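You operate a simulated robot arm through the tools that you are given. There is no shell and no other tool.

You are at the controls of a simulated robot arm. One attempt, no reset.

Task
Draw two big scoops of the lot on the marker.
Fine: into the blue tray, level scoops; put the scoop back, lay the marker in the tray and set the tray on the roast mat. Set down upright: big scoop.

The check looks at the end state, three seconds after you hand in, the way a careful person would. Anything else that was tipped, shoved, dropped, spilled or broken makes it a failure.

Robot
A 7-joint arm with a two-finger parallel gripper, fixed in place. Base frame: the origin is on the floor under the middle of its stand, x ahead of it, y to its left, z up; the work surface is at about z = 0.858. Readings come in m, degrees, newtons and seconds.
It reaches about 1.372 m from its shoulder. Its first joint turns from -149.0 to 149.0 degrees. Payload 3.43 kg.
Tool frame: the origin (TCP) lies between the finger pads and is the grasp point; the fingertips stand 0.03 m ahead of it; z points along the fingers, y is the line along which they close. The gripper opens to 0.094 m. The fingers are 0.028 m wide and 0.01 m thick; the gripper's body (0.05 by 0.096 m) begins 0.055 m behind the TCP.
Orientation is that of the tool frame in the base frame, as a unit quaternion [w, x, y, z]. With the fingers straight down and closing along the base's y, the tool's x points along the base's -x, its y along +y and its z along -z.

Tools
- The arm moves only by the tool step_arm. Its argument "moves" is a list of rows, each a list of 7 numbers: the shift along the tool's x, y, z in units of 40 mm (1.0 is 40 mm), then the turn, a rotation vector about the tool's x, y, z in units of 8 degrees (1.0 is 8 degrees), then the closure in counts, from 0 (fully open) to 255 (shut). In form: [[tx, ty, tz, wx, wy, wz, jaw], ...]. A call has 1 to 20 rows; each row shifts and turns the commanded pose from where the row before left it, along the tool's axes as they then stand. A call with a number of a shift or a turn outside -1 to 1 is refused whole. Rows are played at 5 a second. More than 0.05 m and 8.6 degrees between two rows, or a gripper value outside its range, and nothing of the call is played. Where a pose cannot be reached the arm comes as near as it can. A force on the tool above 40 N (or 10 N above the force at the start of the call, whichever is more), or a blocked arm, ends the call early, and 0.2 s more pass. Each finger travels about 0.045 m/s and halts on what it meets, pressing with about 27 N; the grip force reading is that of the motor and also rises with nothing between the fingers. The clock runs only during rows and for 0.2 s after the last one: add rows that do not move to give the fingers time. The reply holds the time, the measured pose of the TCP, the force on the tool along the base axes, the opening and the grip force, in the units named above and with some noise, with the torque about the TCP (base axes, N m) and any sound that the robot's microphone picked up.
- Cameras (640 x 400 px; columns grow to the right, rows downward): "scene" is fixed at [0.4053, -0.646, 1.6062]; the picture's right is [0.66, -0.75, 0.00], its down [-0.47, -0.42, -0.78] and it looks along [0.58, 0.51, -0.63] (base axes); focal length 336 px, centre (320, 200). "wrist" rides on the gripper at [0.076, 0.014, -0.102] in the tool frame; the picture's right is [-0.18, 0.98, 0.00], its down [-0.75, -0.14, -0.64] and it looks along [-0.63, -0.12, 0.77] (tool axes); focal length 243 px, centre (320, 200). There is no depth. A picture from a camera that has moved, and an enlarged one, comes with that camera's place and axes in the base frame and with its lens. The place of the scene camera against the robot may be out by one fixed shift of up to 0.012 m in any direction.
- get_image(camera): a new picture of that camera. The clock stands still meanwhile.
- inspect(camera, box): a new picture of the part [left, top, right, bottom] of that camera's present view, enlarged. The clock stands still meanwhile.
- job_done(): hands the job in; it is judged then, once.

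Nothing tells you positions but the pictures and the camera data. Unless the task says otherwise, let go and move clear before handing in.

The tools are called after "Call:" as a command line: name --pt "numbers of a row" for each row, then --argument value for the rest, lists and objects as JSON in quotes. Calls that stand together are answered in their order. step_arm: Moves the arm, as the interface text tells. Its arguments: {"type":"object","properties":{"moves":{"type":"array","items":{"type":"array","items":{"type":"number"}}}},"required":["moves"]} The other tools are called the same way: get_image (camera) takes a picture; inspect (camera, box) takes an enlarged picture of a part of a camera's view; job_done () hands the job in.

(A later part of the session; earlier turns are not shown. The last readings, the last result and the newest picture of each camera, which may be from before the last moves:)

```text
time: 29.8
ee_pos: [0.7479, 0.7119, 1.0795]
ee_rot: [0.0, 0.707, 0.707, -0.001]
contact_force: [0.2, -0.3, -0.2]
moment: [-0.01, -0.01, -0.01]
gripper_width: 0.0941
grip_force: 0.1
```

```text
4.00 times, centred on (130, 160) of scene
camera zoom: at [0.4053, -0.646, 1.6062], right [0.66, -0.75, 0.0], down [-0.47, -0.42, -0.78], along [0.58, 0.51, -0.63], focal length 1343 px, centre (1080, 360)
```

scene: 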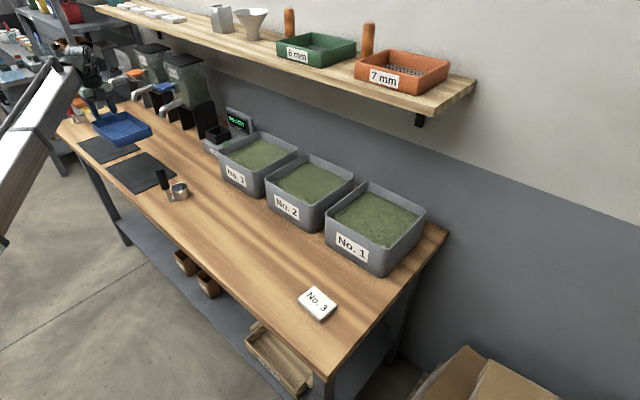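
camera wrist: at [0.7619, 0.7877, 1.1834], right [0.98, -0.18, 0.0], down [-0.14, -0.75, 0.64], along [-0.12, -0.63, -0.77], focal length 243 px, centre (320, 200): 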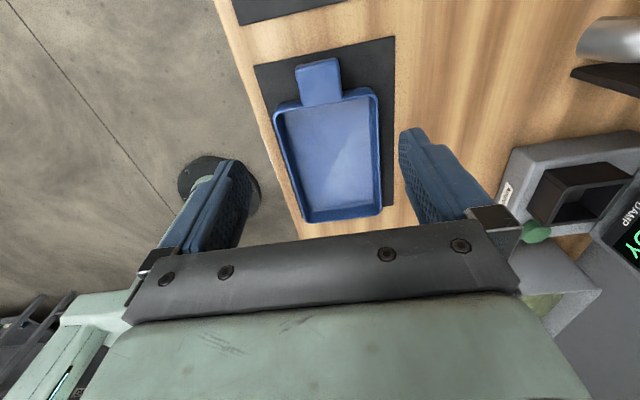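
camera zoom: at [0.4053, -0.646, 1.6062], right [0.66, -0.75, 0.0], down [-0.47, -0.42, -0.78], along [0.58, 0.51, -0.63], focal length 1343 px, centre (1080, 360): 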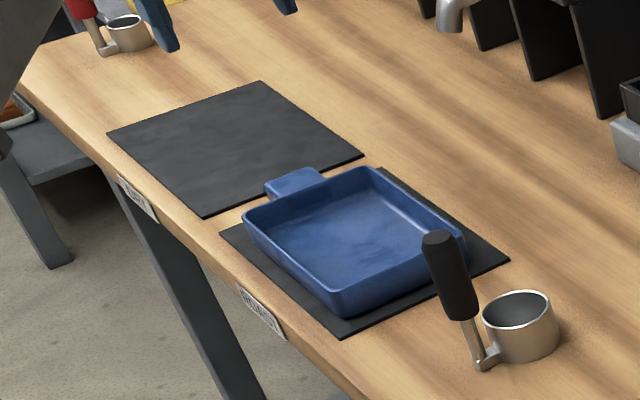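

The tray sits squarely on the roast mat at about (0.753, 0.593). Next I turn the gripper back and return to the scoop.

Call:
step_arm --pt "0 0 0 0 0 -0.9375 0" --pt "0 0 0 0 0 -0.9375 0" --pt "0 0 0 0 0 -0.9375 0" --pt "0 0 0 0 0 -0.9375 0" --pt "0 0 0 0 0 -0.9375 0" --pt "0 0 0 0 0 -0.9375 0" --pt "0 0 0 0 0 -0.9375 0" --pt "0 0 0 0 0 -0.9375 0" --pt "0 0 0 0 0 -0.9375 0" --pt "0 0 0 0 0 -0.9375 0" --pt "0 0 0 0 0 -0.9375 0" --pt "0 0 0 0 0 -0.9375 0"

Call:
step_arm --pt "0.034 -0.82 0 0 0 0 0" --pt "0.034 -0.82 0 0 0 0 0" --pt "0.034 -0.82 0 0 0 0 0" --pt "0.034 -0.82 0 0 0 0 0" --pt "0.034 -0.82 0 0 0 0 0" --pt "0.034 -0.82 0 0 0 0 0" --pt "0.034 -0.82 0 0 0 0 0" --pt "0.034 -0.82 0 0 0 0 0" --pt "0.034 -0.82 0 0 0 0 0" --pt "0.034 -0.82 0 0 0 0 0" --pt "0.034 -0.82 0 0 0 0 0" --pt "0 0 0 0 0 0 0"

Call:
inspect --camera "wrist" --box '[240, 40, 400, 150]'

```text
time: 32.4
ee_pos: [0.7478, 0.7131, 1.0797]
ee_rot: [0.0, -0.001, 1.0, 0.0]
contact_force: [0.7, 0.5, 1.0]
moment: [0.01, 0.0, -0.01]
gripper_width: 0.0939
grip_force: 0.0
```

```text
time: 35.0
ee_pos: [0.7314, 0.3515, 1.0798]
ee_rot: [0.0, 0.001, 1.0, -0.001]
contact_force: [0.9, -0.1, -0.8]
moment: [-0.02, 0.02, 0.02]
gripper_width: 0.0939
grip_force: 0.1
```

```text
3.64 times, centred on (320, 95) of wrist
camera zoom: at [0.6553, 0.3645, 1.1834], right [0.18, 0.98, 0.0], down [0.75, -0.14, 0.64], along [0.63, -0.12, -0.77], focal length 882 px, centre (320, 582)
```

zoom: 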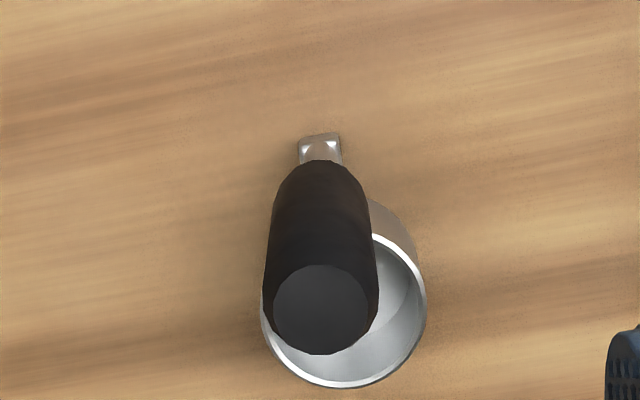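

The scoop is unmoved. I'll descend, grip its handle, and lift it.

Call:
step_arm --pt "-0.04 -0.02 0.75 0 0 0 0" --pt "0 0 0.75 0 0 0 0" --pt "0 0 0.75 0 0 0 0" --pt "0 0 0.75 0 0 0 0" --pt "0 0 0.22 0 0 0 0" --pt "0 0 0 0 0 0 0" --pt "0 0 0 0 0 0 120" --pt "0 0 0 0 0 0 255" --pt "0 0 0 0 0 0 255" --pt "0 0 0 0 0 0 255" --pt "0 0 0 0 0 0 255" --pt "0 0 0 0 0 0 255"

Call:
inspect --camera "scene" --box '[140, 150, 210, 210]'

```text
time: 37.6
ee_pos: [0.7341, 0.3508, 0.9519]
ee_rot: [-0.001, 0.001, 1.0, 0.0]
contact_force: [0.1, -0.2, -0.2]
moment: [-0.05, 0.01, 0.02]
gripper_width: 0.0277
grip_force: 26.6
```

```text
6.67 times, centred on (175, 180) of scene
camera zoom: at [0.4053, -0.646, 1.6062], right [0.66, -0.75, 0.0], down [-0.47, -0.42, -0.78], along [0.58, 0.51, -0.63], focal length 2239 px, centre (1287, 333)
```

zoom: 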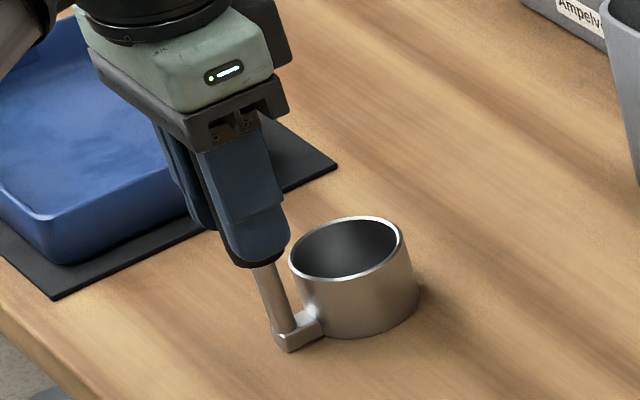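

The scoop is gripped; its home pose is TCP (0.734, 0.351, 0.952). I'll lift it and check that it hangs straight.

Call:
step_arm --pt "0 0 -0.3 0 0 0 255" --pt "0 0 -0.7 0 0 0 255" --pt "0 0 -0.8 0 0 0 255" --pt "0 0 -0.8 0 0 0 255" --pt "0 0 -0.8 0 0 0 255" --pt "0 0 0 0 0 0 255"

Call:
inspect --camera "scene" --box '[120, 110, 220, 200]'

Call:
get_image --camera "wrist"

```text
time: 39.0
ee_pos: [0.7346, 0.3506, 1.0869]
ee_rot: [0.0, -0.001, 1.0, 0.0]
contact_force: [1.2, -0.3, -2.0]
moment: [-0.03, 0.0, 0.0]
gripper_width: 0.0276
grip_force: 27.9
```

```text
4.44 times, centred on (170, 155) of scene
camera zoom: at [0.4053, -0.646, 1.6062], right [0.66, -0.75, 0.0], down [-0.47, -0.42, -0.78], along [0.58, 0.51, -0.63], focal length 1493 px, centre (987, 400)
```

zoom: 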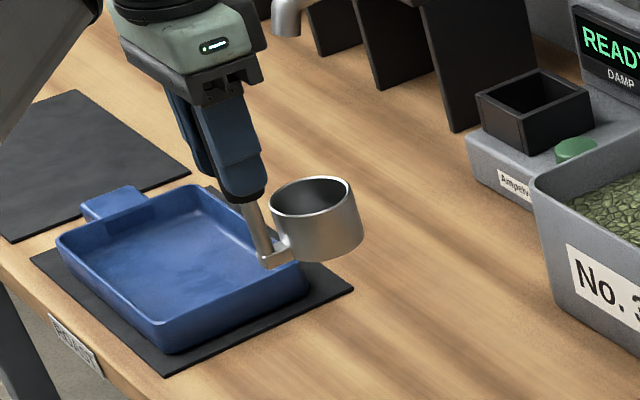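

```text
taken
camera wrist: at [0.6569, 0.365, 1.1895], right [0.18, 0.98, 0.0], down [0.75, -0.14, 0.64], along [0.63, -0.12, -0.77], focal length 243 px, centre (320, 200)
```

wrist: 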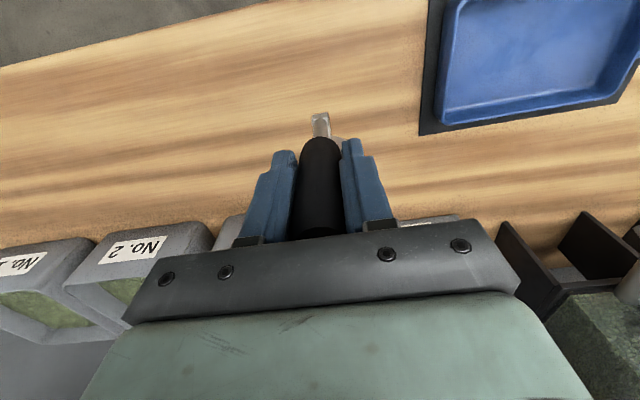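

The scoop hangs straight. Before filling it, I'll do a dry run of the pour over the tray to check that the arm can tip far enough.

Call:
step_arm --pt "0.12 0.85 0 0 0 0 255" --pt "0.12 0.85 0 0 0 0 255" --pt "0.12 0.85 0 0 0 0 255" --pt "0.12 0.85 0 0 0 0 255" --pt "0.12 0.85 0 0 0 0 255" --pt "0 0 0 0 0 0 255"

Call:
step_arm --pt "0 0 0 -1 0 0 255" --pt "0 0 0 -1 0 0 255" --pt "0 0 0 -1 0 0 255" --pt "0 0 0 -1 0 0 255" --pt "0 0 0 -1 0 0 255" --pt "0 0 0 -1 0 0 255" --pt "0 0 0 -1 0 0 255" --pt "0 0 0 -1 0 0 255" --pt "0 0 0 -1 0 0 255" --pt "0 0 0 -1 0 0 255" --pt "0 0 0 -1 0 0 255" --pt "0 0 0 0 0 0 255"

Call:
get_image --camera "scene"

```text
time: 40.4
ee_pos: [0.708, 0.5216, 1.0868]
ee_rot: [0.0, 0.0, 1.0, -0.001]
contact_force: [0.2, 0.3, -2.2]
moment: [0.03, 0.05, -0.02]
gripper_width: 0.0275
grip_force: 26.5
```

```text
time: 43.0
ee_pos: [0.7113, 0.5215, 1.0863]
ee_rot: [0.0, 0.0, 0.718, 0.696]
contact_force: [0.3, -0.2, -1.8]
moment: [-0.11, 0.06, 0.01]
gripper_width: 0.0274
grip_force: 26.4
```

```text
taken
```

scene: 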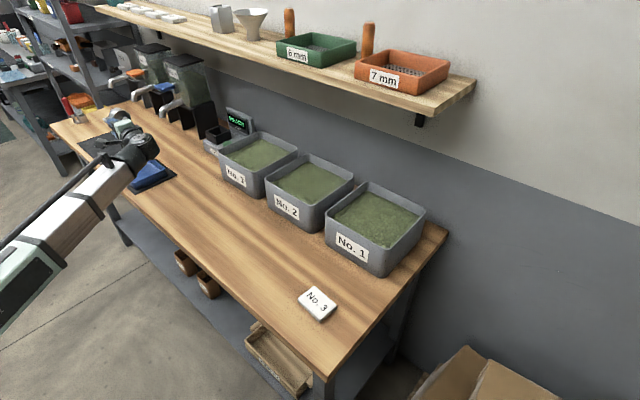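

Tipping to 88° works without trouble. I'll go on to about 130°.

Call:
step_arm --pt "0 0 0 -1 0 0 255" --pt "0 0 0 -1 0 0 255" --pt "0 0 0 -1 0 0 255" --pt "0 0 0 -1 0 0 255" --pt "0 0 0 -1 0 0 255" --pt "0 0 0 0 0 0 255"

Call:
inspect --camera "scene" --box '[60, 80, 220, 210]'

Call:
get_image --camera "wrist"

```text
time: 44.4
ee_pos: [0.709, 0.521, 1.0862]
ee_rot: [0.001, 0.0, 0.438, 0.899]
contact_force: [0.6, 0.4, -1.7]
moment: [-0.09, 0.0, 0.01]
gripper_width: 0.0276
grip_force: 27.0
```

```text
3.08 times, centred on (140, 145) of scene
camera zoom: at [0.4053, -0.646, 1.6062], right [0.66, -0.75, 0.0], down [-0.47, -0.42, -0.78], along [0.58, 0.51, -0.63], focal length 1033 px, centre (874, 369)
```

zoom: 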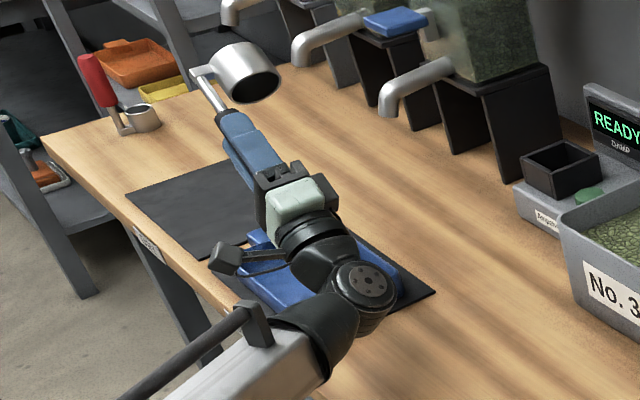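

```text
taken
camera wrist: at [0.6333, 0.4308, 1.0355], right [0.18, -0.61, 0.77], down [0.75, -0.42, -0.51], along [0.63, 0.68, 0.38], focal length 243 px, centre (320, 200)
```

wrist: 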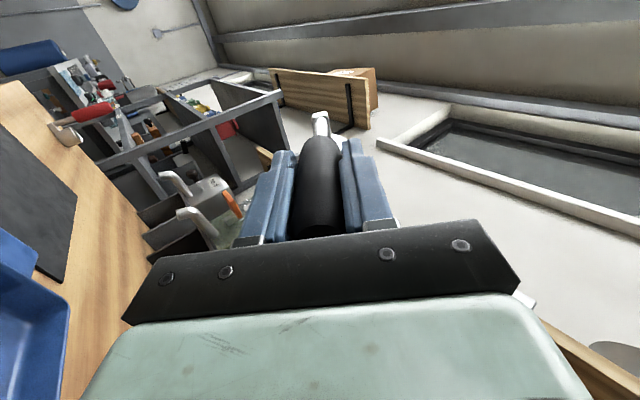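

The arm can tip to 128° with clearance, so the pour works. I'll turn the scoop upright again and carry it along y, then to the front of bin No. 3.

Call:
step_arm --pt "0 0 0 1 0 0 255" --pt "0 0 0 1 0 0 255" --pt "0 0 0 1 0 0 255" --pt "0 0 0 1 0 0 255" --pt "0 0 0 1 0 0 255" --pt "0 0 0 1 0 0 255" --pt "0 0 0 1 0 0 255" --pt "0 0 0 1 0 0 255" --pt "0 0 0 1 0 0 255" --pt "0 0 0 1 0 0 255" --pt "0 0 0 1 0 0 255" --pt "0 0 0 1 0 0 255" --pt "0 0 0 1 0 0 255" --pt "0 0 0 1 0 0 255" --pt "0 0 0 1 0 0 255" --pt "0 0 0 1 0 0 255" --pt "0 0 0 0 0 0 255"

Call:
step_arm --pt "0 -0.8 0 0 0 0 255" --pt "0 -0.8 0 0 0 0 255" --pt "0 -0.8 -0.1 0 0 0 255" --pt "-0.1 -0.8 -0.1 0 0 0 255" --pt "-0.3 -0.8 -0.1 0 0 0 255" --pt "-0.5 -0.8 -0.1 0 0 0 255" --pt "-0.6 -0.8 -0.1 0 0 0 255" --pt "-0.6 -0.8 -0.1 0 0 0 255" --pt "-0.6 -0.8 0 0 0 0 255" --pt "-0.4 0 0 0 0 0 255" --pt "0 0 0 0 0 0 255"

Call:
get_image --camera "wrist"

Call:
get_image --camera "scene"

```text
time: 48.0
ee_pos: [0.7101, 0.5206, 1.0873]
ee_rot: [-0.001, 0.0, 1.0, -0.001]
contact_force: [0.8, 0.6, -2.3]
moment: [-0.02, 0.07, 0.0]
gripper_width: 0.0273
grip_force: 26.9
```

```text
time: 50.4
ee_pos: [0.8345, 0.2328, 1.1104]
ee_rot: [0.0, 0.0, 1.0, 0.0]
contact_force: [0.2, -0.2, -1.3]
moment: [-0.01, 0.04, 0.0]
gripper_width: 0.0275
grip_force: 26.9
```

```text
taken
camera wrist: at [0.7579, 0.2461, 1.214], right [0.18, 0.98, 0.0], down [0.75, -0.14, 0.64], along [0.63, -0.12, -0.77], focal length 243 px, centre (320, 200)
```

wrist: 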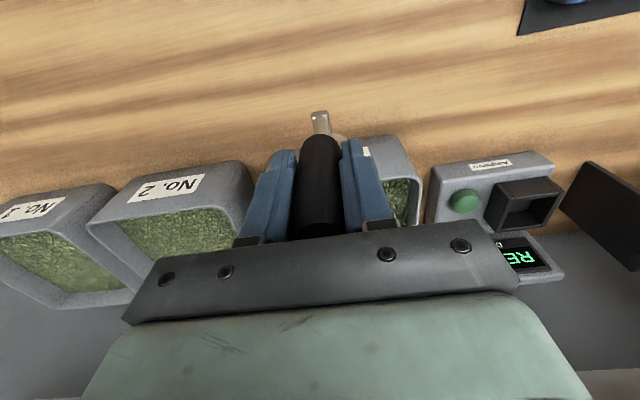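

```text
taken
```

scene: 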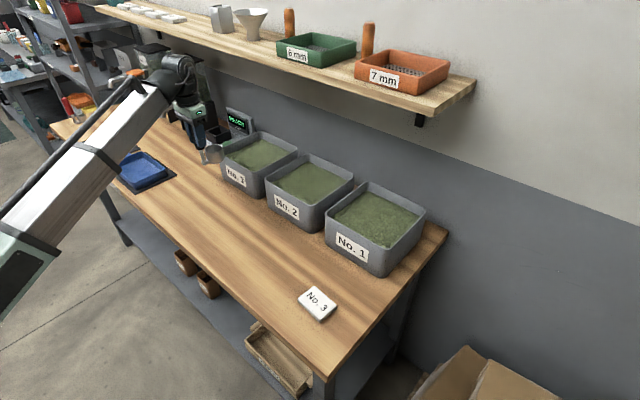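

The scoop is in front of bin No. 3. I'll move forward over the rim, checking the gap to the shelf and to the bin wall.

Call:
step_arm --pt "-0.65 0 0 0 0 0 255" --pt "-0.65 0 0 0 0 0 255" --pt "-0.65 0 0 0 0 0 255" --pt "-0.65 0 0 0 0 0 255" --pt "-0.65 0 0 0 0 0 255" --pt "0 0 0 0 0 0 255"

Call:
inspect --camera "scene" --box '[180, 40, 320, 200]'

Call:
get_image --camera "wrist"

```text
time: 51.8
ee_pos: [0.9641, 0.2327, 1.1102]
ee_rot: [0.0, -0.001, 1.0, 0.001]
contact_force: [-0.1, 0.4, -1.0]
moment: [0.0, 0.03, 0.03]
gripper_width: 0.0276
grip_force: 27.4
```

```text
2.50 times, centred on (250, 120) of scene
camera zoom: at [0.4053, -0.646, 1.6062], right [0.66, -0.75, 0.0], down [-0.47, -0.42, -0.78], along [0.58, 0.51, -0.63], focal length 840 px, centre (495, 400)
```

zoom: 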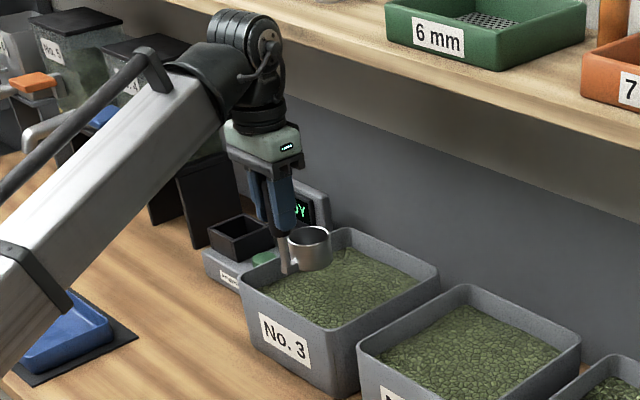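

```text
taken
camera wrist: at [0.8877, 0.2463, 1.2138], right [0.18, 0.98, 0.0], down [0.75, -0.14, 0.64], along [0.63, -0.12, -0.77], focal length 243 px, centre (320, 200)
```

wrist: 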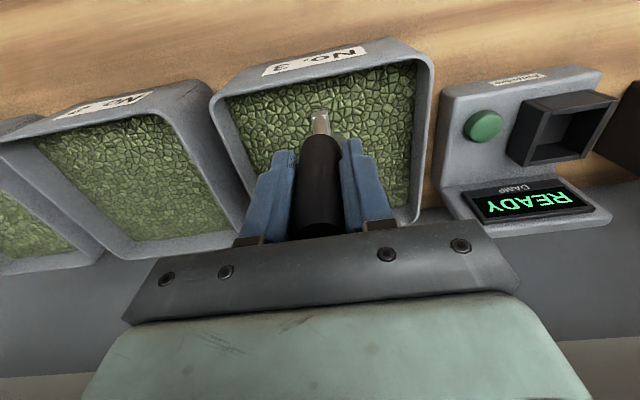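

The cup is inside the bin's outline and clear of the shelf. I'll lower it gently into the beans, watching the force.

Call:
step_arm --pt "-0.12 0 0.4 0 0 0 255" --pt "-0.12 0 0.4 0 0 0 255" --pt "-0.12 0 0.4 0 0 0 255" --pt "0 0 0.3 0 0 0 255" --pt "0 0 0.3 0 0 0 255" --pt "0 0 0 0 0 0 255"

Call:
inspect --camera "scene" --box '[210, 100, 310, 200]'

```text
time: 53.2
ee_pos: [0.9782, 0.2334, 1.0385]
ee_rot: [0.0, 0.0, 1.0, 0.0]
contact_force: [0.5, 0.3, -2.2]
moment: [-0.01, 0.02, 0.02]
gripper_width: 0.0275
grip_force: 26.6
```

```text
4.00 times, centred on (260, 150) of scene
camera zoom: at [0.4053, -0.646, 1.6062], right [0.66, -0.75, 0.0], down [-0.47, -0.42, -0.78], along [0.58, 0.51, -0.63], focal length 1343 px, centre (560, 400)
```

zoom: 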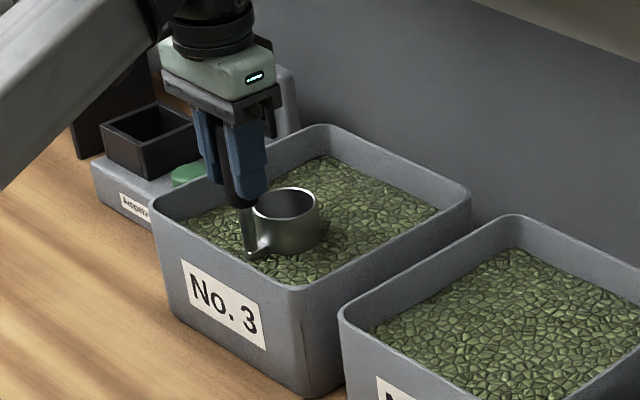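

The cup's bottom is at the bean surface. I'll press on down so the rim goes under.

Call:
step_arm --pt "0 0 0.25 0 0 0 255" --pt "0 0 0.25 0 0 0 255" --pt "0 0 0.25 0 0 0 255" --pt "0 0 0 0 0 0 255"

Call:
inspect --camera "scene" --box '[210, 100, 310, 200]'

```text
time: 54.2
ee_pos: [0.9792, 0.233, 1.0082]
ee_rot: [0.0, 0.0, 1.0, 0.0]
contact_force: [0.0, 0.7, -2.0]
moment: [0.01, 0.05, 0.02]
gripper_width: 0.0276
grip_force: 27.0
```

```text
4.00 times, centred on (260, 150) of scene
camera zoom: at [0.4053, -0.646, 1.6062], right [0.66, -0.75, 0.0], down [-0.47, -0.42, -0.78], along [0.58, 0.51, -0.63], focal length 1343 px, centre (560, 400)
```

zoom: 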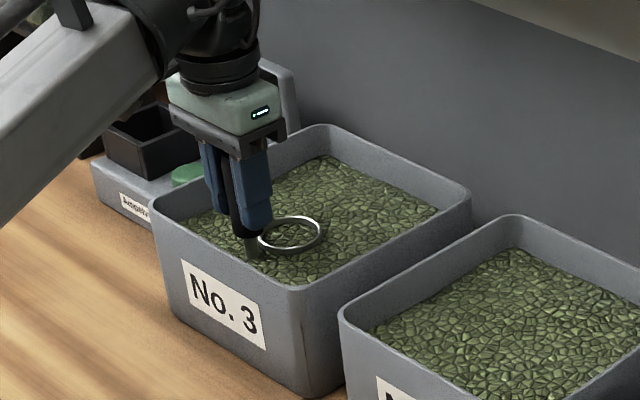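

The beans give no resistance and the rim is now level with the surface. I'll go a further 20 mm down.

Call:
step_arm --pt "0 0 0.25 0 0 0 255" --pt "0 0 0.25 0 0 0 255" --pt "0 0 0 0 0 0 255" --pt "0 0 0 0 0 0 255"

Call:
inspect --camera "scene" --box '[210, 100, 310, 200]'

```text
time: 55.2
ee_pos: [0.9788, 0.2331, 0.9894]
ee_rot: [-0.001, 0.0, 1.0, -0.001]
contact_force: [-1.2, 0.2, -1.6]
moment: [0.0, 0.05, -0.02]
gripper_width: 0.0275
grip_force: 26.6
```

```text
4.00 times, centred on (260, 150) of scene
camera zoom: at [0.4053, -0.646, 1.6062], right [0.66, -0.75, 0.0], down [-0.47, -0.42, -0.78], along [0.58, 0.51, -0.63], focal length 1343 px, centre (560, 400)
```

zoom: 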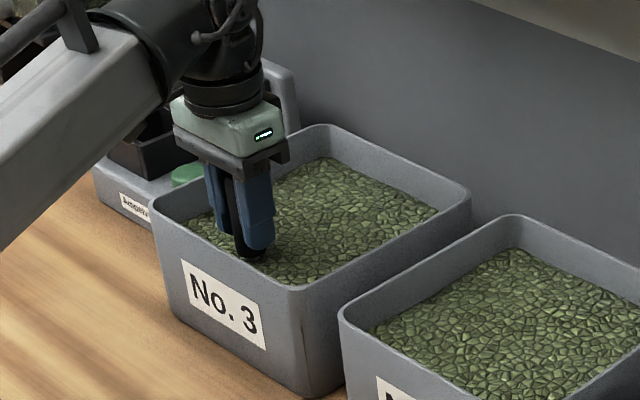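

The cup is under the surface now. I'll raise it slowly, still inside the bin's outline, and look at the fill.

Call:
step_arm --pt "0 0 -0.2 0 0 0 255" --pt "0 0 -0.3 0 0 0 255" --pt "0 0 -0.3 0 0 0 255" --pt "0 0 -0.3 0 0 0 255" --pt "0 0 -0.3 0 0 0 255" --pt "0 0 -0.3 0 0 0 255" --pt "0 0 0 0 0 0 255"

Call:
inspect --camera "scene" --box '[220, 120, 280, 180]'

Call:
inspect --camera "scene" --box '[210, 100, 310, 200]'

```text
time: 56.8
ee_pos: [0.978, 0.2331, 1.0576]
ee_rot: [-0.001, 0.0, 1.0, 0.0]
contact_force: [0.0, 0.2, -1.3]
moment: [0.0, 0.01, 0.02]
gripper_width: 0.0273
grip_force: 27.1
```

```text
6.67 times, centred on (250, 150) of scene
camera zoom: at [0.4053, -0.646, 1.6062], right [0.66, -0.75, 0.0], down [-0.47, -0.42, -0.78], along [0.58, 0.51, -0.63], focal length 2239 px, centre (787, 533)
```

zoom: 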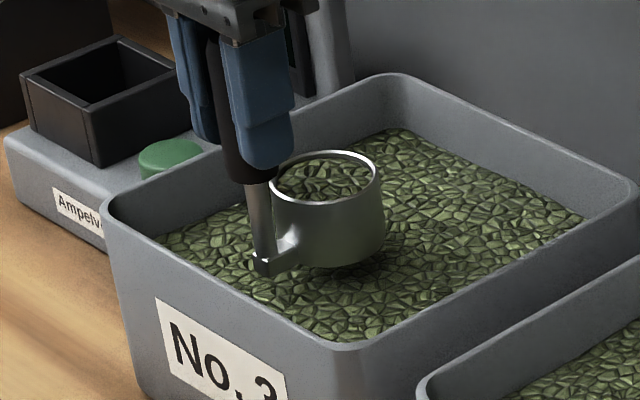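

```text
4.00 times, centred on (260, 150) of scene
camera zoom: at [0.4053, -0.646, 1.6062], right [0.66, -0.75, 0.0], down [-0.47, -0.42, -0.78], along [0.58, 0.51, -0.63], focal length 1343 px, centre (560, 400)
```

zoom: 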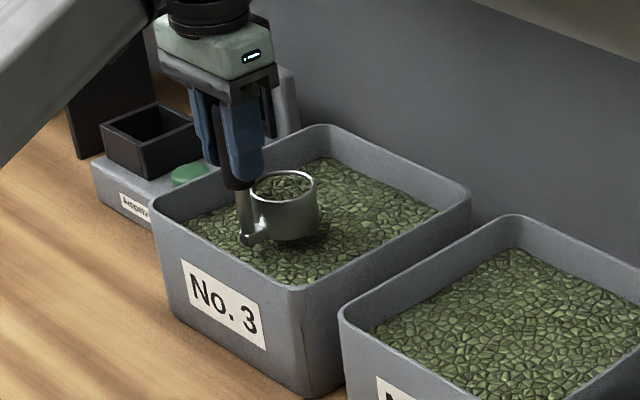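

The cup came up filled. I'll look closely at whether it is level or heaped.

Call:
inspect --camera "scene" --box '[240, 135, 270, 165]'

Call:
get_image --camera "wrist"

```text
13.33 times, centred on (255, 150) of scene
camera zoom: at [0.4053, -0.646, 1.6062], right [0.66, -0.75, 0.0], down [-0.47, -0.42, -0.78], along [0.58, 0.51, -0.63], focal length 4478 px, centre (1187, 867)
```

zoom: 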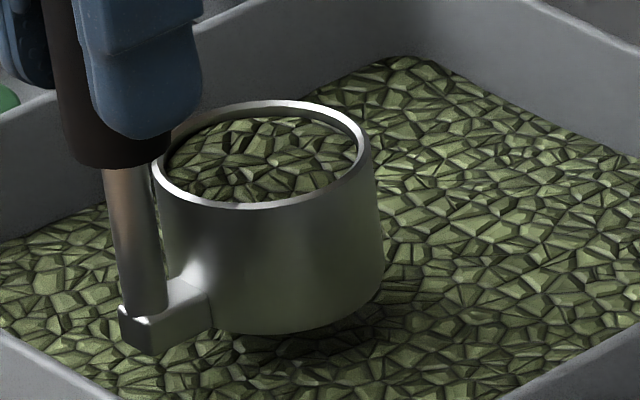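

```text
taken
camera wrist: at [0.9016, 0.2464, 1.1604], right [0.18, 0.98, 0.0], down [0.75, -0.14, 0.64], along [0.63, -0.12, -0.77], focal length 243 px, centre (320, 200)
```

wrist: 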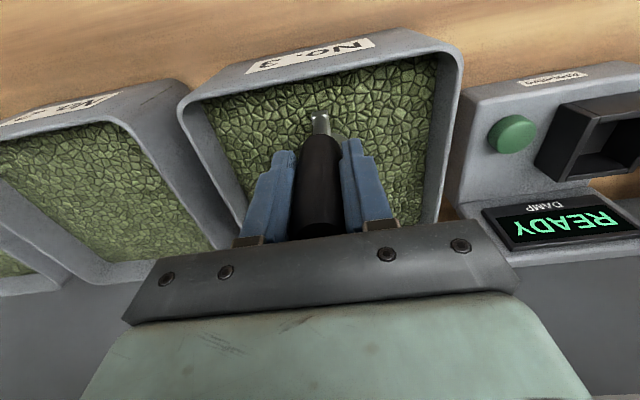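

The fill looks flat and just below the rim. I'll dip once more with a longer dwell, to see whether the level rises, which would tell me whether it was truly full.

Call:
step_arm --pt "0 0 0.4 0 0 0 255" --pt "0 0 0.4 0 0 0 255" --pt "0 0 0.4 0 0 0 255" --pt "0 0 0.4 0 0 0 255" --pt "0 0 0.2 0 0 0 255" --pt "0 0 0 0 0 0 255" --pt "0 0 0 0 0 0 255" --pt "0 0 0 0 0 0 255" --pt "0 0 0 0 0 0 255" --pt "0 0 0 0 0 0 255" --pt "0 0 -0.2 0 0 0 255" --pt "0 0 -0.2 0 0 0 255" --pt "0 0 -0.2 0 0 0 255" --pt "0 0 -0.3 0 0 0 255" --pt "0 0 -0.3 0 0 0 255" --pt "0 0 -0.3 0 0 0 255" --pt "0 0 -0.3 0 0 0 255" --pt "0 0 0 0 0 0 255"

Call:
inspect --camera "scene" --box '[240, 135, 270, 165]'

```text
time: 60.6
ee_pos: [0.9799, 0.2327, 1.0578]
ee_rot: [0.0, -0.001, 1.0, 0.0]
contact_force: [0.3, 0.4, -0.5]
moment: [-0.01, 0.06, 0.01]
gripper_width: 0.0274
grip_force: 26.8
```

```text
13.33 times, centred on (255, 150) of scene
camera zoom: at [0.4053, -0.646, 1.6062], right [0.66, -0.75, 0.0], down [-0.47, -0.42, -0.78], along [0.58, 0.51, -0.63], focal length 4478 px, centre (1187, 867)
```

zoom: 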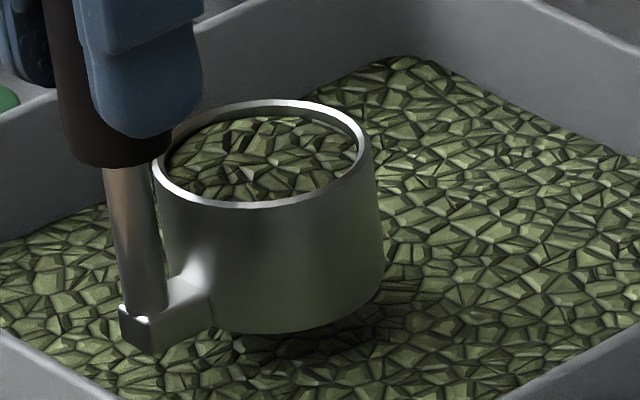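

The level is unchanged, so the cup is simply full and level. I'll lift out, back away from the bin and carry it level to the tray.

Call:
step_arm --pt "0.05 0 -0.3 0 0 0 255" --pt "0.1 0 -0.5 0 0 0 255" --pt "0.1 0 -0.5 0 0 0 255" --pt "0.2 0 0 0 0 0 255" --pt "0.4 0 0 0 0 0 255" --pt "0.6 0 0 0 0 0 255" --pt "0.7 0 0 0 0 0 255" --pt "0.7 0 0 0 0 0 255" --pt "0.7 0 0 0 0 0 255" --pt "0.7 0 0 0 0 0 255" --pt "0.7 0 0 0 0 0 255" --pt "0.6 0 0 0 0 0 255" --pt "0.5 0.1 0 0 0 0 255" --pt "0.4 0.3 0 0 0 0 255" --pt "0.2 0.5 0 0 0 0 255" --pt "0.1 0.6 0 0 0 0 255"

Call:
get_image --camera "scene"

Call:
inspect --camera "scene" --box '[120, 100, 240, 200]'

```text
time: 64.0
ee_pos: [0.7082, 0.2933, 1.1087]
ee_rot: [-0.001, 0.0, 1.0, 0.0]
contact_force: [-0.3, 0.2, -1.7]
moment: [-0.01, 0.05, 0.0]
gripper_width: 0.0275
grip_force: 27.3
```

```text
taken
```

scene: 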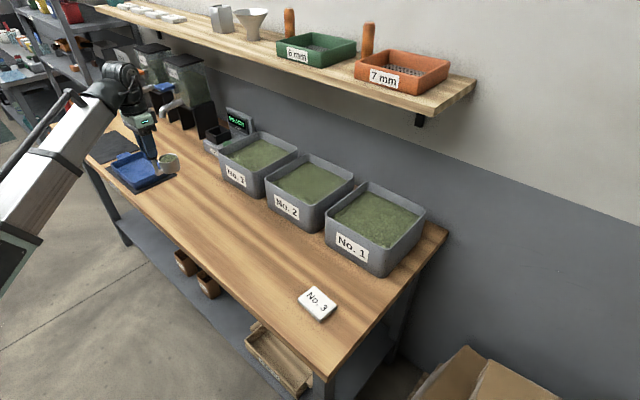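

```text
4.00 times, centred on (180, 150) of scene
camera zoom: at [0.4053, -0.646, 1.6062], right [0.66, -0.75, 0.0], down [-0.47, -0.42, -0.78], along [0.58, 0.51, -0.63], focal length 1343 px, centre (880, 400)
```

zoom: 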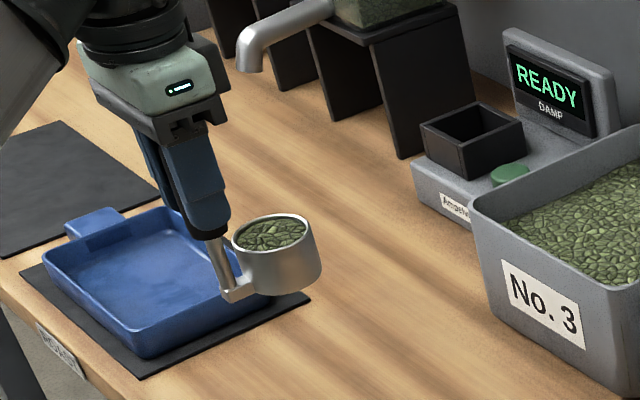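

The cup is still full and nothing has dropped. I'll move over the tray, lower, then tip in stages.

Call:
step_arm --pt "0 0.5 0 0 0 0 255" --pt "-0.02 0.7 0 0 0 0 255" --pt "-0.02 0.8 0 0 0 0 255" --pt "-0.02 0.8 0 0 0 0 255" --pt "-0.02 0.8 0 0 0 0 255" --pt "0 0.8 0 0 0 0 255" --pt "0 0.8 0 0 0 0 255" --pt "0 0.7 0 0 0 0 255" --pt "0 0.5 0 0 0 0 255" --pt "0 0.25 0 0 0 0 255" --pt "0 0 0.4 0 0 0 255" --pt "0 0 0.6 0 0 0 255" --pt "0 0 0.6 0 0 0 255" --pt "0 0 0.6 0 0 0 255" --pt "0 0 0.4 0 0 0 255" --pt "0 0 0 0 0 0 255"

Call:
inspect --camera "scene" --box '[80, 90, 200, 200]'

Call:
get_image --camera "wrist"

```text
time: 67.4
ee_pos: [0.711, 0.5581, 1.0037]
ee_rot: [0.0, 0.0, 1.0, 0.0]
contact_force: [-0.3, -0.3, -2.5]
moment: [0.03, 0.04, 0.01]
gripper_width: 0.0273
grip_force: 26.7
```

```text
3.64 times, centred on (140, 145) of scene
camera zoom: at [0.4053, -0.646, 1.6062], right [0.66, -0.75, 0.0], down [-0.47, -0.42, -0.78], along [0.58, 0.51, -0.63], focal length 1221 px, centre (974, 400)
```

zoom: 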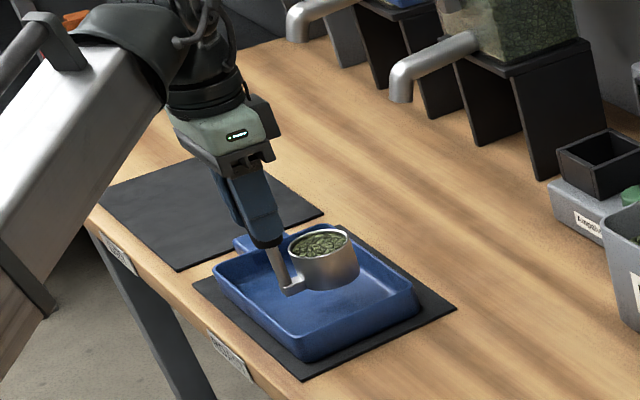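

```text
taken
camera wrist: at [0.6346, 0.5722, 1.107], right [0.18, 0.98, 0.0], down [0.75, -0.14, 0.64], along [0.63, -0.12, -0.77], focal length 243 px, centre (320, 200)
```

wrist: 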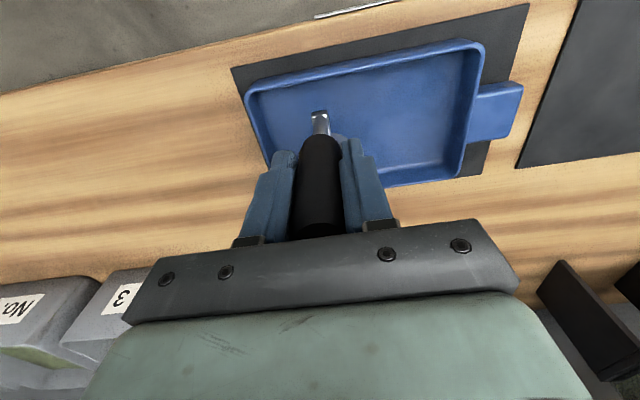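

The cup is over the middle of the tray. Tipping it now, to about 50° first.

Call:
step_arm --pt "0 0 0 -0.8 0 0 255" --pt "0 0 0 -0.8 0 0 255" --pt "0 0 0 -0.8 0 0 255" --pt "0 0 0 -0.8 0 0 255" --pt "0 0 0 -0.8 0 0 255" --pt "0 0 0 -0.8 0 0 255" --pt "0 0 0 -0.8 0 0 255" --pt "0 0 0 -0.8 0 0 255" --pt "0 0 0 0 0 0 255" --pt "0 0 0 0 0 0 255"

Call:
inspect --camera "scene" --box '[80, 90, 200, 200]'

```text
time: 69.6
ee_pos: [0.7117, 0.5596, 1.0051]
ee_rot: [0.0, 0.0, 0.902, 0.432]
contact_force: [-0.2, 0.2, -2.0]
moment: [-0.08, 0.08, -0.04]
gripper_width: 0.0276
grip_force: 27.2
```

```text
3.64 times, centred on (140, 145) of scene
camera zoom: at [0.4053, -0.646, 1.6062], right [0.66, -0.75, 0.0], down [-0.47, -0.42, -0.78], along [0.58, 0.51, -0.63], focal length 1221 px, centre (974, 400)
```

zoom: 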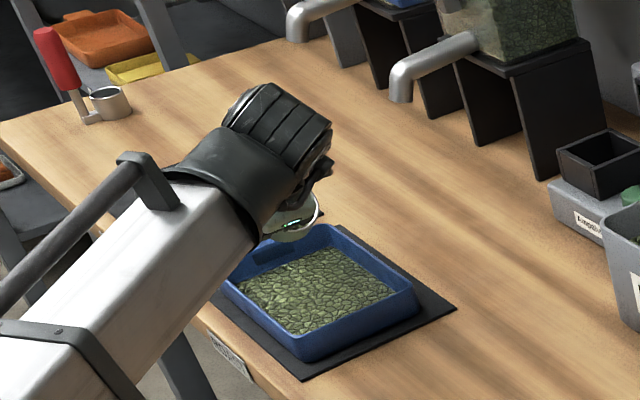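

The beans have gone into the tray at about 51°. I'll tip on further, rising as I go, to empty the cup completely.

Call:
step_arm --pt "0 0 0 -1 0 0 255" --pt "0 0 0 -1 0 0 255" --pt "0 0 0 -1 0 0 255" --pt "0 0 0 -1 0 0 255" --pt "0 0 0 0 0 0 255"

Call:
step_arm --pt "0 0.5 0 0 0 0 255" --pt "0 0.8 0 0 0 0 255" --pt "0 0.7 0 0 0 0 255" --pt "0 0 0 -1 0 0 255" --pt "0 0 0 -1 0 0 255" --pt "0 0 0 -1 0 0 255" --pt "0 0 0 -1 0 0 255" --pt "0 0 0 -0.8 0 0 255" --pt "0 0 0 0 0 0 255" --pt "0 0 0 0 0 0 255"

Call:
inspect --camera "scene" --box '[80, 80, 200, 200]'

```text
time: 70.8
ee_pos: [0.7126, 0.5584, 1.0046]
ee_rot: [0.001, -0.001, 0.747, 0.665]
contact_force: [-0.4, -1.5, -1.7]
moment: [-0.05, 0.01, 0.0]
gripper_width: 0.0275
grip_force: 27.1
```

```text
time: 73.0
ee_pos: [0.7106, 0.5694, 1.0846]
ee_rot: [0.0, 0.0, 0.487, 0.873]
contact_force: [-0.1, 0.5, -1.2]
moment: [-0.09, 0.04, -0.01]
gripper_width: 0.0276
grip_force: 27.3
```

```text
3.33 times, centred on (140, 140) of scene
camera zoom: at [0.4053, -0.646, 1.6062], right [0.66, -0.75, 0.0], down [-0.47, -0.42, -0.78], along [0.58, 0.51, -0.63], focal length 1120 px, centre (920, 400)
```

zoom: 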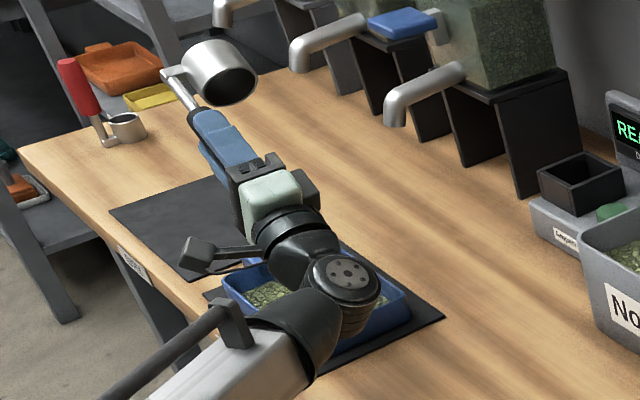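

The cup is empty. I'll turn it upright and go back to the bin for the second scoop.

Call:
step_arm --pt "0 0 0 0.95 0 0 255" --pt "0 0 0 0.95 0 0 255" --pt "0 0 0 0.95 0 0 255" --pt "0 0 0 0.95 0 0 255" --pt "0 0 0 0.95 0 0 255" --pt "0 0 0 0.95 0 0 255" --pt "0 0 0 0.95 0 0 255" --pt "0 0 0 0.95 0 0 255" --pt "0 0 0 0.95 0 0 255" --pt "0 0 0 0.95 0 0 255" --pt "0 0 0 0.95 0 0 255" --pt "0 0 0 0.95 0 0 255" --pt "0 0 0 0.95 0 0 255" --pt "0 0 0 0.95 0 0 255" --pt "0 0 0 0.95 0 0 255" --pt "0 0 0 0.95 0 0 255" --pt "0 0 0 0 0 0 255"

Call:
inspect --camera "scene" --box '[80, 80, 200, 200]'

Call:
get_image --camera "wrist"

```text
time: 76.6
ee_pos: [0.7106, 0.5682, 1.085]
ee_rot: [0.0, 0.0, 1.0, 0.0]
contact_force: [0.2, -0.1, -1.7]
moment: [0.01, 0.05, 0.01]
gripper_width: 0.0275
grip_force: 26.8
```

```text
3.33 times, centred on (140, 140) of scene
camera zoom: at [0.4053, -0.646, 1.6062], right [0.66, -0.75, 0.0], down [-0.47, -0.42, -0.78], along [0.58, 0.51, -0.63], focal length 1120 px, centre (920, 400)
```

zoom: 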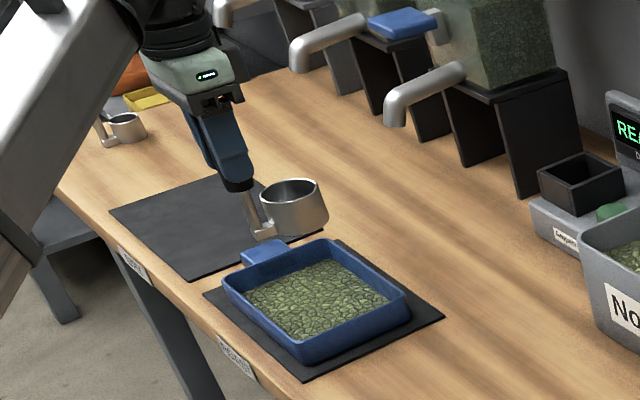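

```text
taken
camera wrist: at [0.6349, 0.5824, 1.1879], right [0.18, 0.98, 0.0], down [0.75, -0.14, 0.64], along [0.63, -0.12, -0.77], focal length 243 px, centre (320, 200)
```

wrist: 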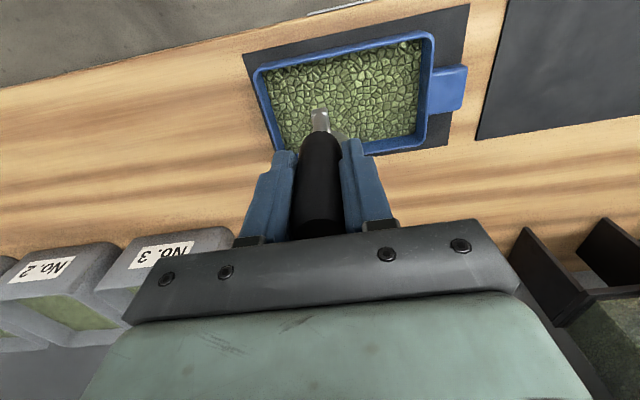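

One scoop lies in the tray with nothing spilled around it. I'm heading back to bin No. 3.

Call:
step_arm --pt "0 -0.8 0 0 0 0 255" --pt "0 -0.8 0 0 0 0 255" --pt "0 -0.8 -0.1 0 0 0 255" --pt "0 -0.8 -0.1 0 0 0 255" --pt "0 -0.8 -0.1 0 0 0 255" --pt "-0.2 -0.8 -0.1 0 0 0 255" --pt "-0.3 -0.8 -0.1 0 0 0 255" --pt "-0.5 -0.8 -0.13 0 0 0 255" --pt "-0.6 -0.8 0 0 0 0 255" --pt "-0.6 -0.8 0 0 0 0 255" --pt "-0.6 -0.37 0 0 0 0 255" --pt "-0.4 0 0 0 0 0 255" --pt "0 0 0 0 0 0 255"

Call:
step_arm --pt "-0.65 0 0 0 0 0 255" --pt "-0.65 0 0 0 0 0 255" --pt "-0.65 0 0 0 0 0 255" --pt "-0.65 0 0 0 0 0 255" --pt "-0.55 0 0 0 0 0 255" --pt "0 0 0 0 0 0 255"

Call:
inspect --camera "scene" --box '[180, 40, 320, 200]'

```text
time: 79.4
ee_pos: [0.8388, 0.2328, 1.11]
ee_rot: [0.001, 0.0, 1.0, -0.001]
contact_force: [0.3, -0.3, -1.3]
moment: [-0.01, 0.04, -0.03]
gripper_width: 0.0274
grip_force: 26.9
```

```text
time: 80.8
ee_pos: [0.9655, 0.2343, 1.1094]
ee_rot: [0.0, 0.0, 1.0, 0.001]
contact_force: [0.0, 0.3, -2.8]
moment: [-0.02, 0.06, 0.02]
gripper_width: 0.0275
grip_force: 26.5
```

```text
2.50 times, centred on (250, 120) of scene
camera zoom: at [0.4053, -0.646, 1.6062], right [0.66, -0.75, 0.0], down [-0.47, -0.42, -0.78], along [0.58, 0.51, -0.63], focal length 840 px, centre (495, 400)
```

zoom: 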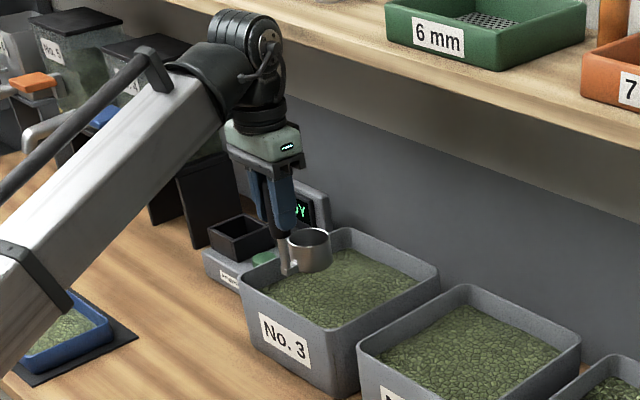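

I'm in the same place as before. Second dip: down to the same depth, a short dwell, then up.

Call:
step_arm --pt "-0.11 0 0.4 0 0 0 255" --pt "-0.11 0 0.4 0 0 0 255" --pt "-0.1 0 0.4 0 0 0 255" --pt "0 0 0.35 0 0 0 255" --pt "0 0 0.35 0 0 0 255" --pt "0 0 0.35 0 0 0 255" --pt "0 0 0.35 0 0 0 255" --pt "0 0 0.25 0 0 0 255" --pt "0 0 0.16 0 0 0 255" --pt "0 0 0 0 0 0 255" --pt "0 0 0 0 0 0 255" --pt "0 0 0 0 0 0 255" --pt "0 0 -0.2 0 0 0 255" --pt "0 0 -0.2 0 0 0 255" --pt "0 0 -0.3 0 0 0 255" --pt "0 0 -0.3 0 0 0 255" --pt "0 0 -0.3 0 0 0 255" --pt "0 0 -0.3 0 0 0 255" --pt "0 0 -0.1 0 0 0 255" --pt "0 0 0 0 0 0 255"

Call:
inspect --camera "scene" --box '[235, 130, 275, 170]'

```text
time: 85.0
ee_pos: [0.9782, 0.2343, 1.0567]
ee_rot: [0.0, 0.001, 1.0, 0.0]
contact_force: [-0.6, -0.1, -1.4]
moment: [0.01, 0.04, -0.02]
gripper_width: 0.0274
grip_force: 27.0
```

```text
10.00 times, centred on (255, 150) of scene
camera zoom: at [0.4053, -0.646, 1.6062], right [0.66, -0.75, 0.0], down [-0.47, -0.42, -0.78], along [0.58, 0.51, -0.63], focal length 3358 px, centre (970, 700)
```

zoom: 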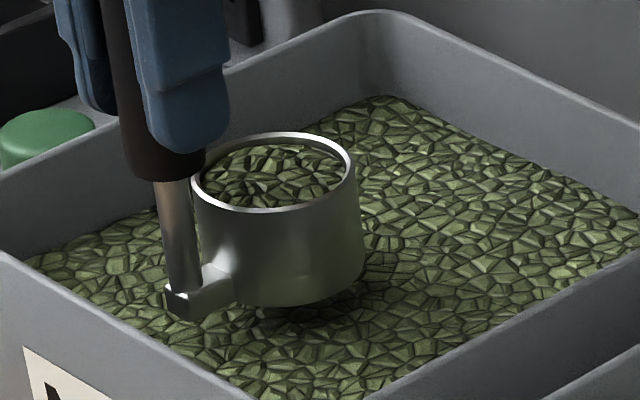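

The second scoop is full and level. I'll carry it the same way to the tray.

Call:
step_arm --pt "0.05 0 -0.3 0 0 0 255" --pt "0.1 0 -0.5 0 0 0 255" --pt "0.1 0 -0.5 0 0 0 255" --pt "0.2 0 0 0 0 0 255" --pt "0.4 0 0 0 0 0 255" --pt "0.6 0 0 0 0 0 255" --pt "0.7 0 0 0 0 0 255" --pt "0.7 0 0 0 0 0 255" --pt "0.7 0 0 0 0 0 255" --pt "0.7 0 0 0 0 0 255" --pt "0.7 0 0 0 0 0 255" --pt "0.6 0 0 0 0 0 255" --pt "0.5 0.1 0 0 0 0 255" --pt "0.4 0.3 0 0 0 0 255" --pt "0.2 0.5 0 0 0 0 255" --pt "0 0.6 0 0 0 0 255"

Call:
step_arm --pt "0 0.5 0 0 0 0 255" --pt "0 0.7 0 0 0 0 255" --pt "0 0.8 0 0 0 0 255" --pt "0 0.8 0 0 0 0 255" --pt "0 0.8 0 0 0 0 255" --pt "0 0.8 0 0 0 0 255" --pt "0 0.8 0 0 0 0 255" --pt "0 0.7 0 0 0 0 255" --pt "0 0.5 0 0 0 0 255" --pt "0 0.25 0 0 0 0 255" --pt "0 0 0 0 0 0 255"

Call:
inspect --camera "scene" --box '[80, 80, 200, 200]'

```text
time: 88.4
ee_pos: [0.7128, 0.295, 1.1109]
ee_rot: [0.0, 0.0, 1.0, 0.0]
contact_force: [0.3, 0.1, -1.6]
moment: [-0.01, 0.0, -0.01]
gripper_width: 0.0274
grip_force: 26.6
```

```text
time: 90.8
ee_pos: [0.7115, 0.5607, 1.1105]
ee_rot: [0.0, 0.0, 1.0, 0.0]
contact_force: [0.7, -1.2, -1.2]
moment: [0.01, 0.01, 0.0]
gripper_width: 0.0275
grip_force: 27.1
```

```text
3.33 times, centred on (140, 140) of scene
camera zoom: at [0.4053, -0.646, 1.6062], right [0.66, -0.75, 0.0], down [-0.47, -0.42, -0.78], along [0.58, 0.51, -0.63], focal length 1120 px, centre (920, 400)
```

zoom: 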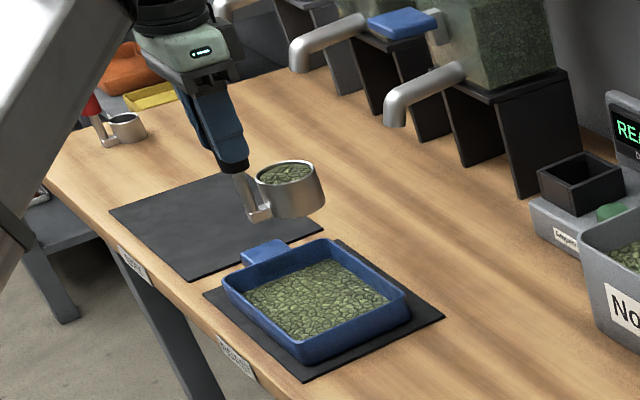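

Call:
step_arm --pt "0 0 0.4 0 0 0 255" --pt "0 0 0.6 0 0 0 255" --pt "0 0 0.6 0 0 0 255" --pt "0 0 0.6 0 0 0 255" --pt "0 0 0.42 0 0 0 255" --pt "0 0 0 0 0 0 255" --pt "0 0 0 -0.8 0 0 255" --pt "0 0 0 -0.8 0 0 255" --pt "0 0 0 -0.8 0 0 255" --pt "0 0 0 -0.8 0 0 255" --pt "0 0 0 -0.8 0 0 255" --pt "0 0 0 -0.8 0 0 255" --pt "0 0 0 -0.8 0 0 255" --pt "0 0 0 -0.8 0 0 255" --pt "0 0 0 0 0 0 255" --pt "0 0 0 0 0 0 255"

Call:
step_arm --pt "0 0 0 -1 0 0 255" --pt "0 0 0 -1 0 0 255" --pt "0 0 0 -1 0 0 255" --pt "0 0 0 -1 0 0 255" --pt "0 0 0 0 0 0 255"

Call:
step_arm --pt "0 0.5 0 0 0 0 255" --pt "0 0.8 0 0 0 0 255" --pt "0 0.7 0 0 0 0 255" --pt "0 0 0 -1 0 0 255" --pt "0 0 0 -1 0 0 255" --pt "0 0 0 -1 0 0 255" --pt "0 0 0 -1 0 0 255" --pt "0 0 0 -0.8 0 0 255" --pt "0 0 0 0 0 0 255" --pt "0 0 0 0 0 0 255"

Call:
inspect --camera "scene" --box '[80, 80, 200, 200]'

```text
time: 94.2
ee_pos: [0.7113, 0.56, 1.0049]
ee_rot: [0.0, 0.0, 0.902, 0.432]
contact_force: [-0.3, 0.8, -2.6]
moment: [-0.05, 0.05, -0.02]
gripper_width: 0.0272
grip_force: 26.9
```

```text
time: 95.4
ee_pos: [0.7125, 0.5594, 1.0042]
ee_rot: [0.0, 0.0, 0.747, 0.665]
contact_force: [-0.2, 0.0, -1.8]
moment: [-0.07, 0.0, 0.0]
gripper_width: 0.0274
grip_force: 26.9
```

```text
time: 97.6
ee_pos: [0.713, 0.5696, 1.0833]
ee_rot: [-0.001, 0.001, 0.488, 0.873]
contact_force: [-0.6, -0.4, -1.5]
moment: [-0.11, 0.02, -0.02]
gripper_width: 0.0276
grip_force: 27.0
```

```text
3.33 times, centred on (140, 140) of scene
camera zoom: at [0.4053, -0.646, 1.6062], right [0.66, -0.75, 0.0], down [-0.47, -0.42, -0.78], along [0.58, 0.51, -0.63], focal length 1120 px, centre (920, 400)
```

zoom: 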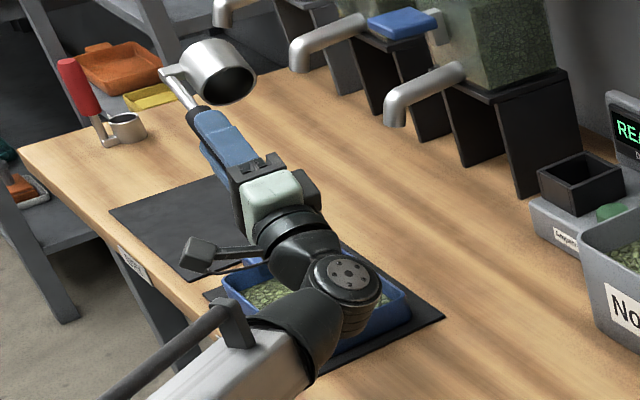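

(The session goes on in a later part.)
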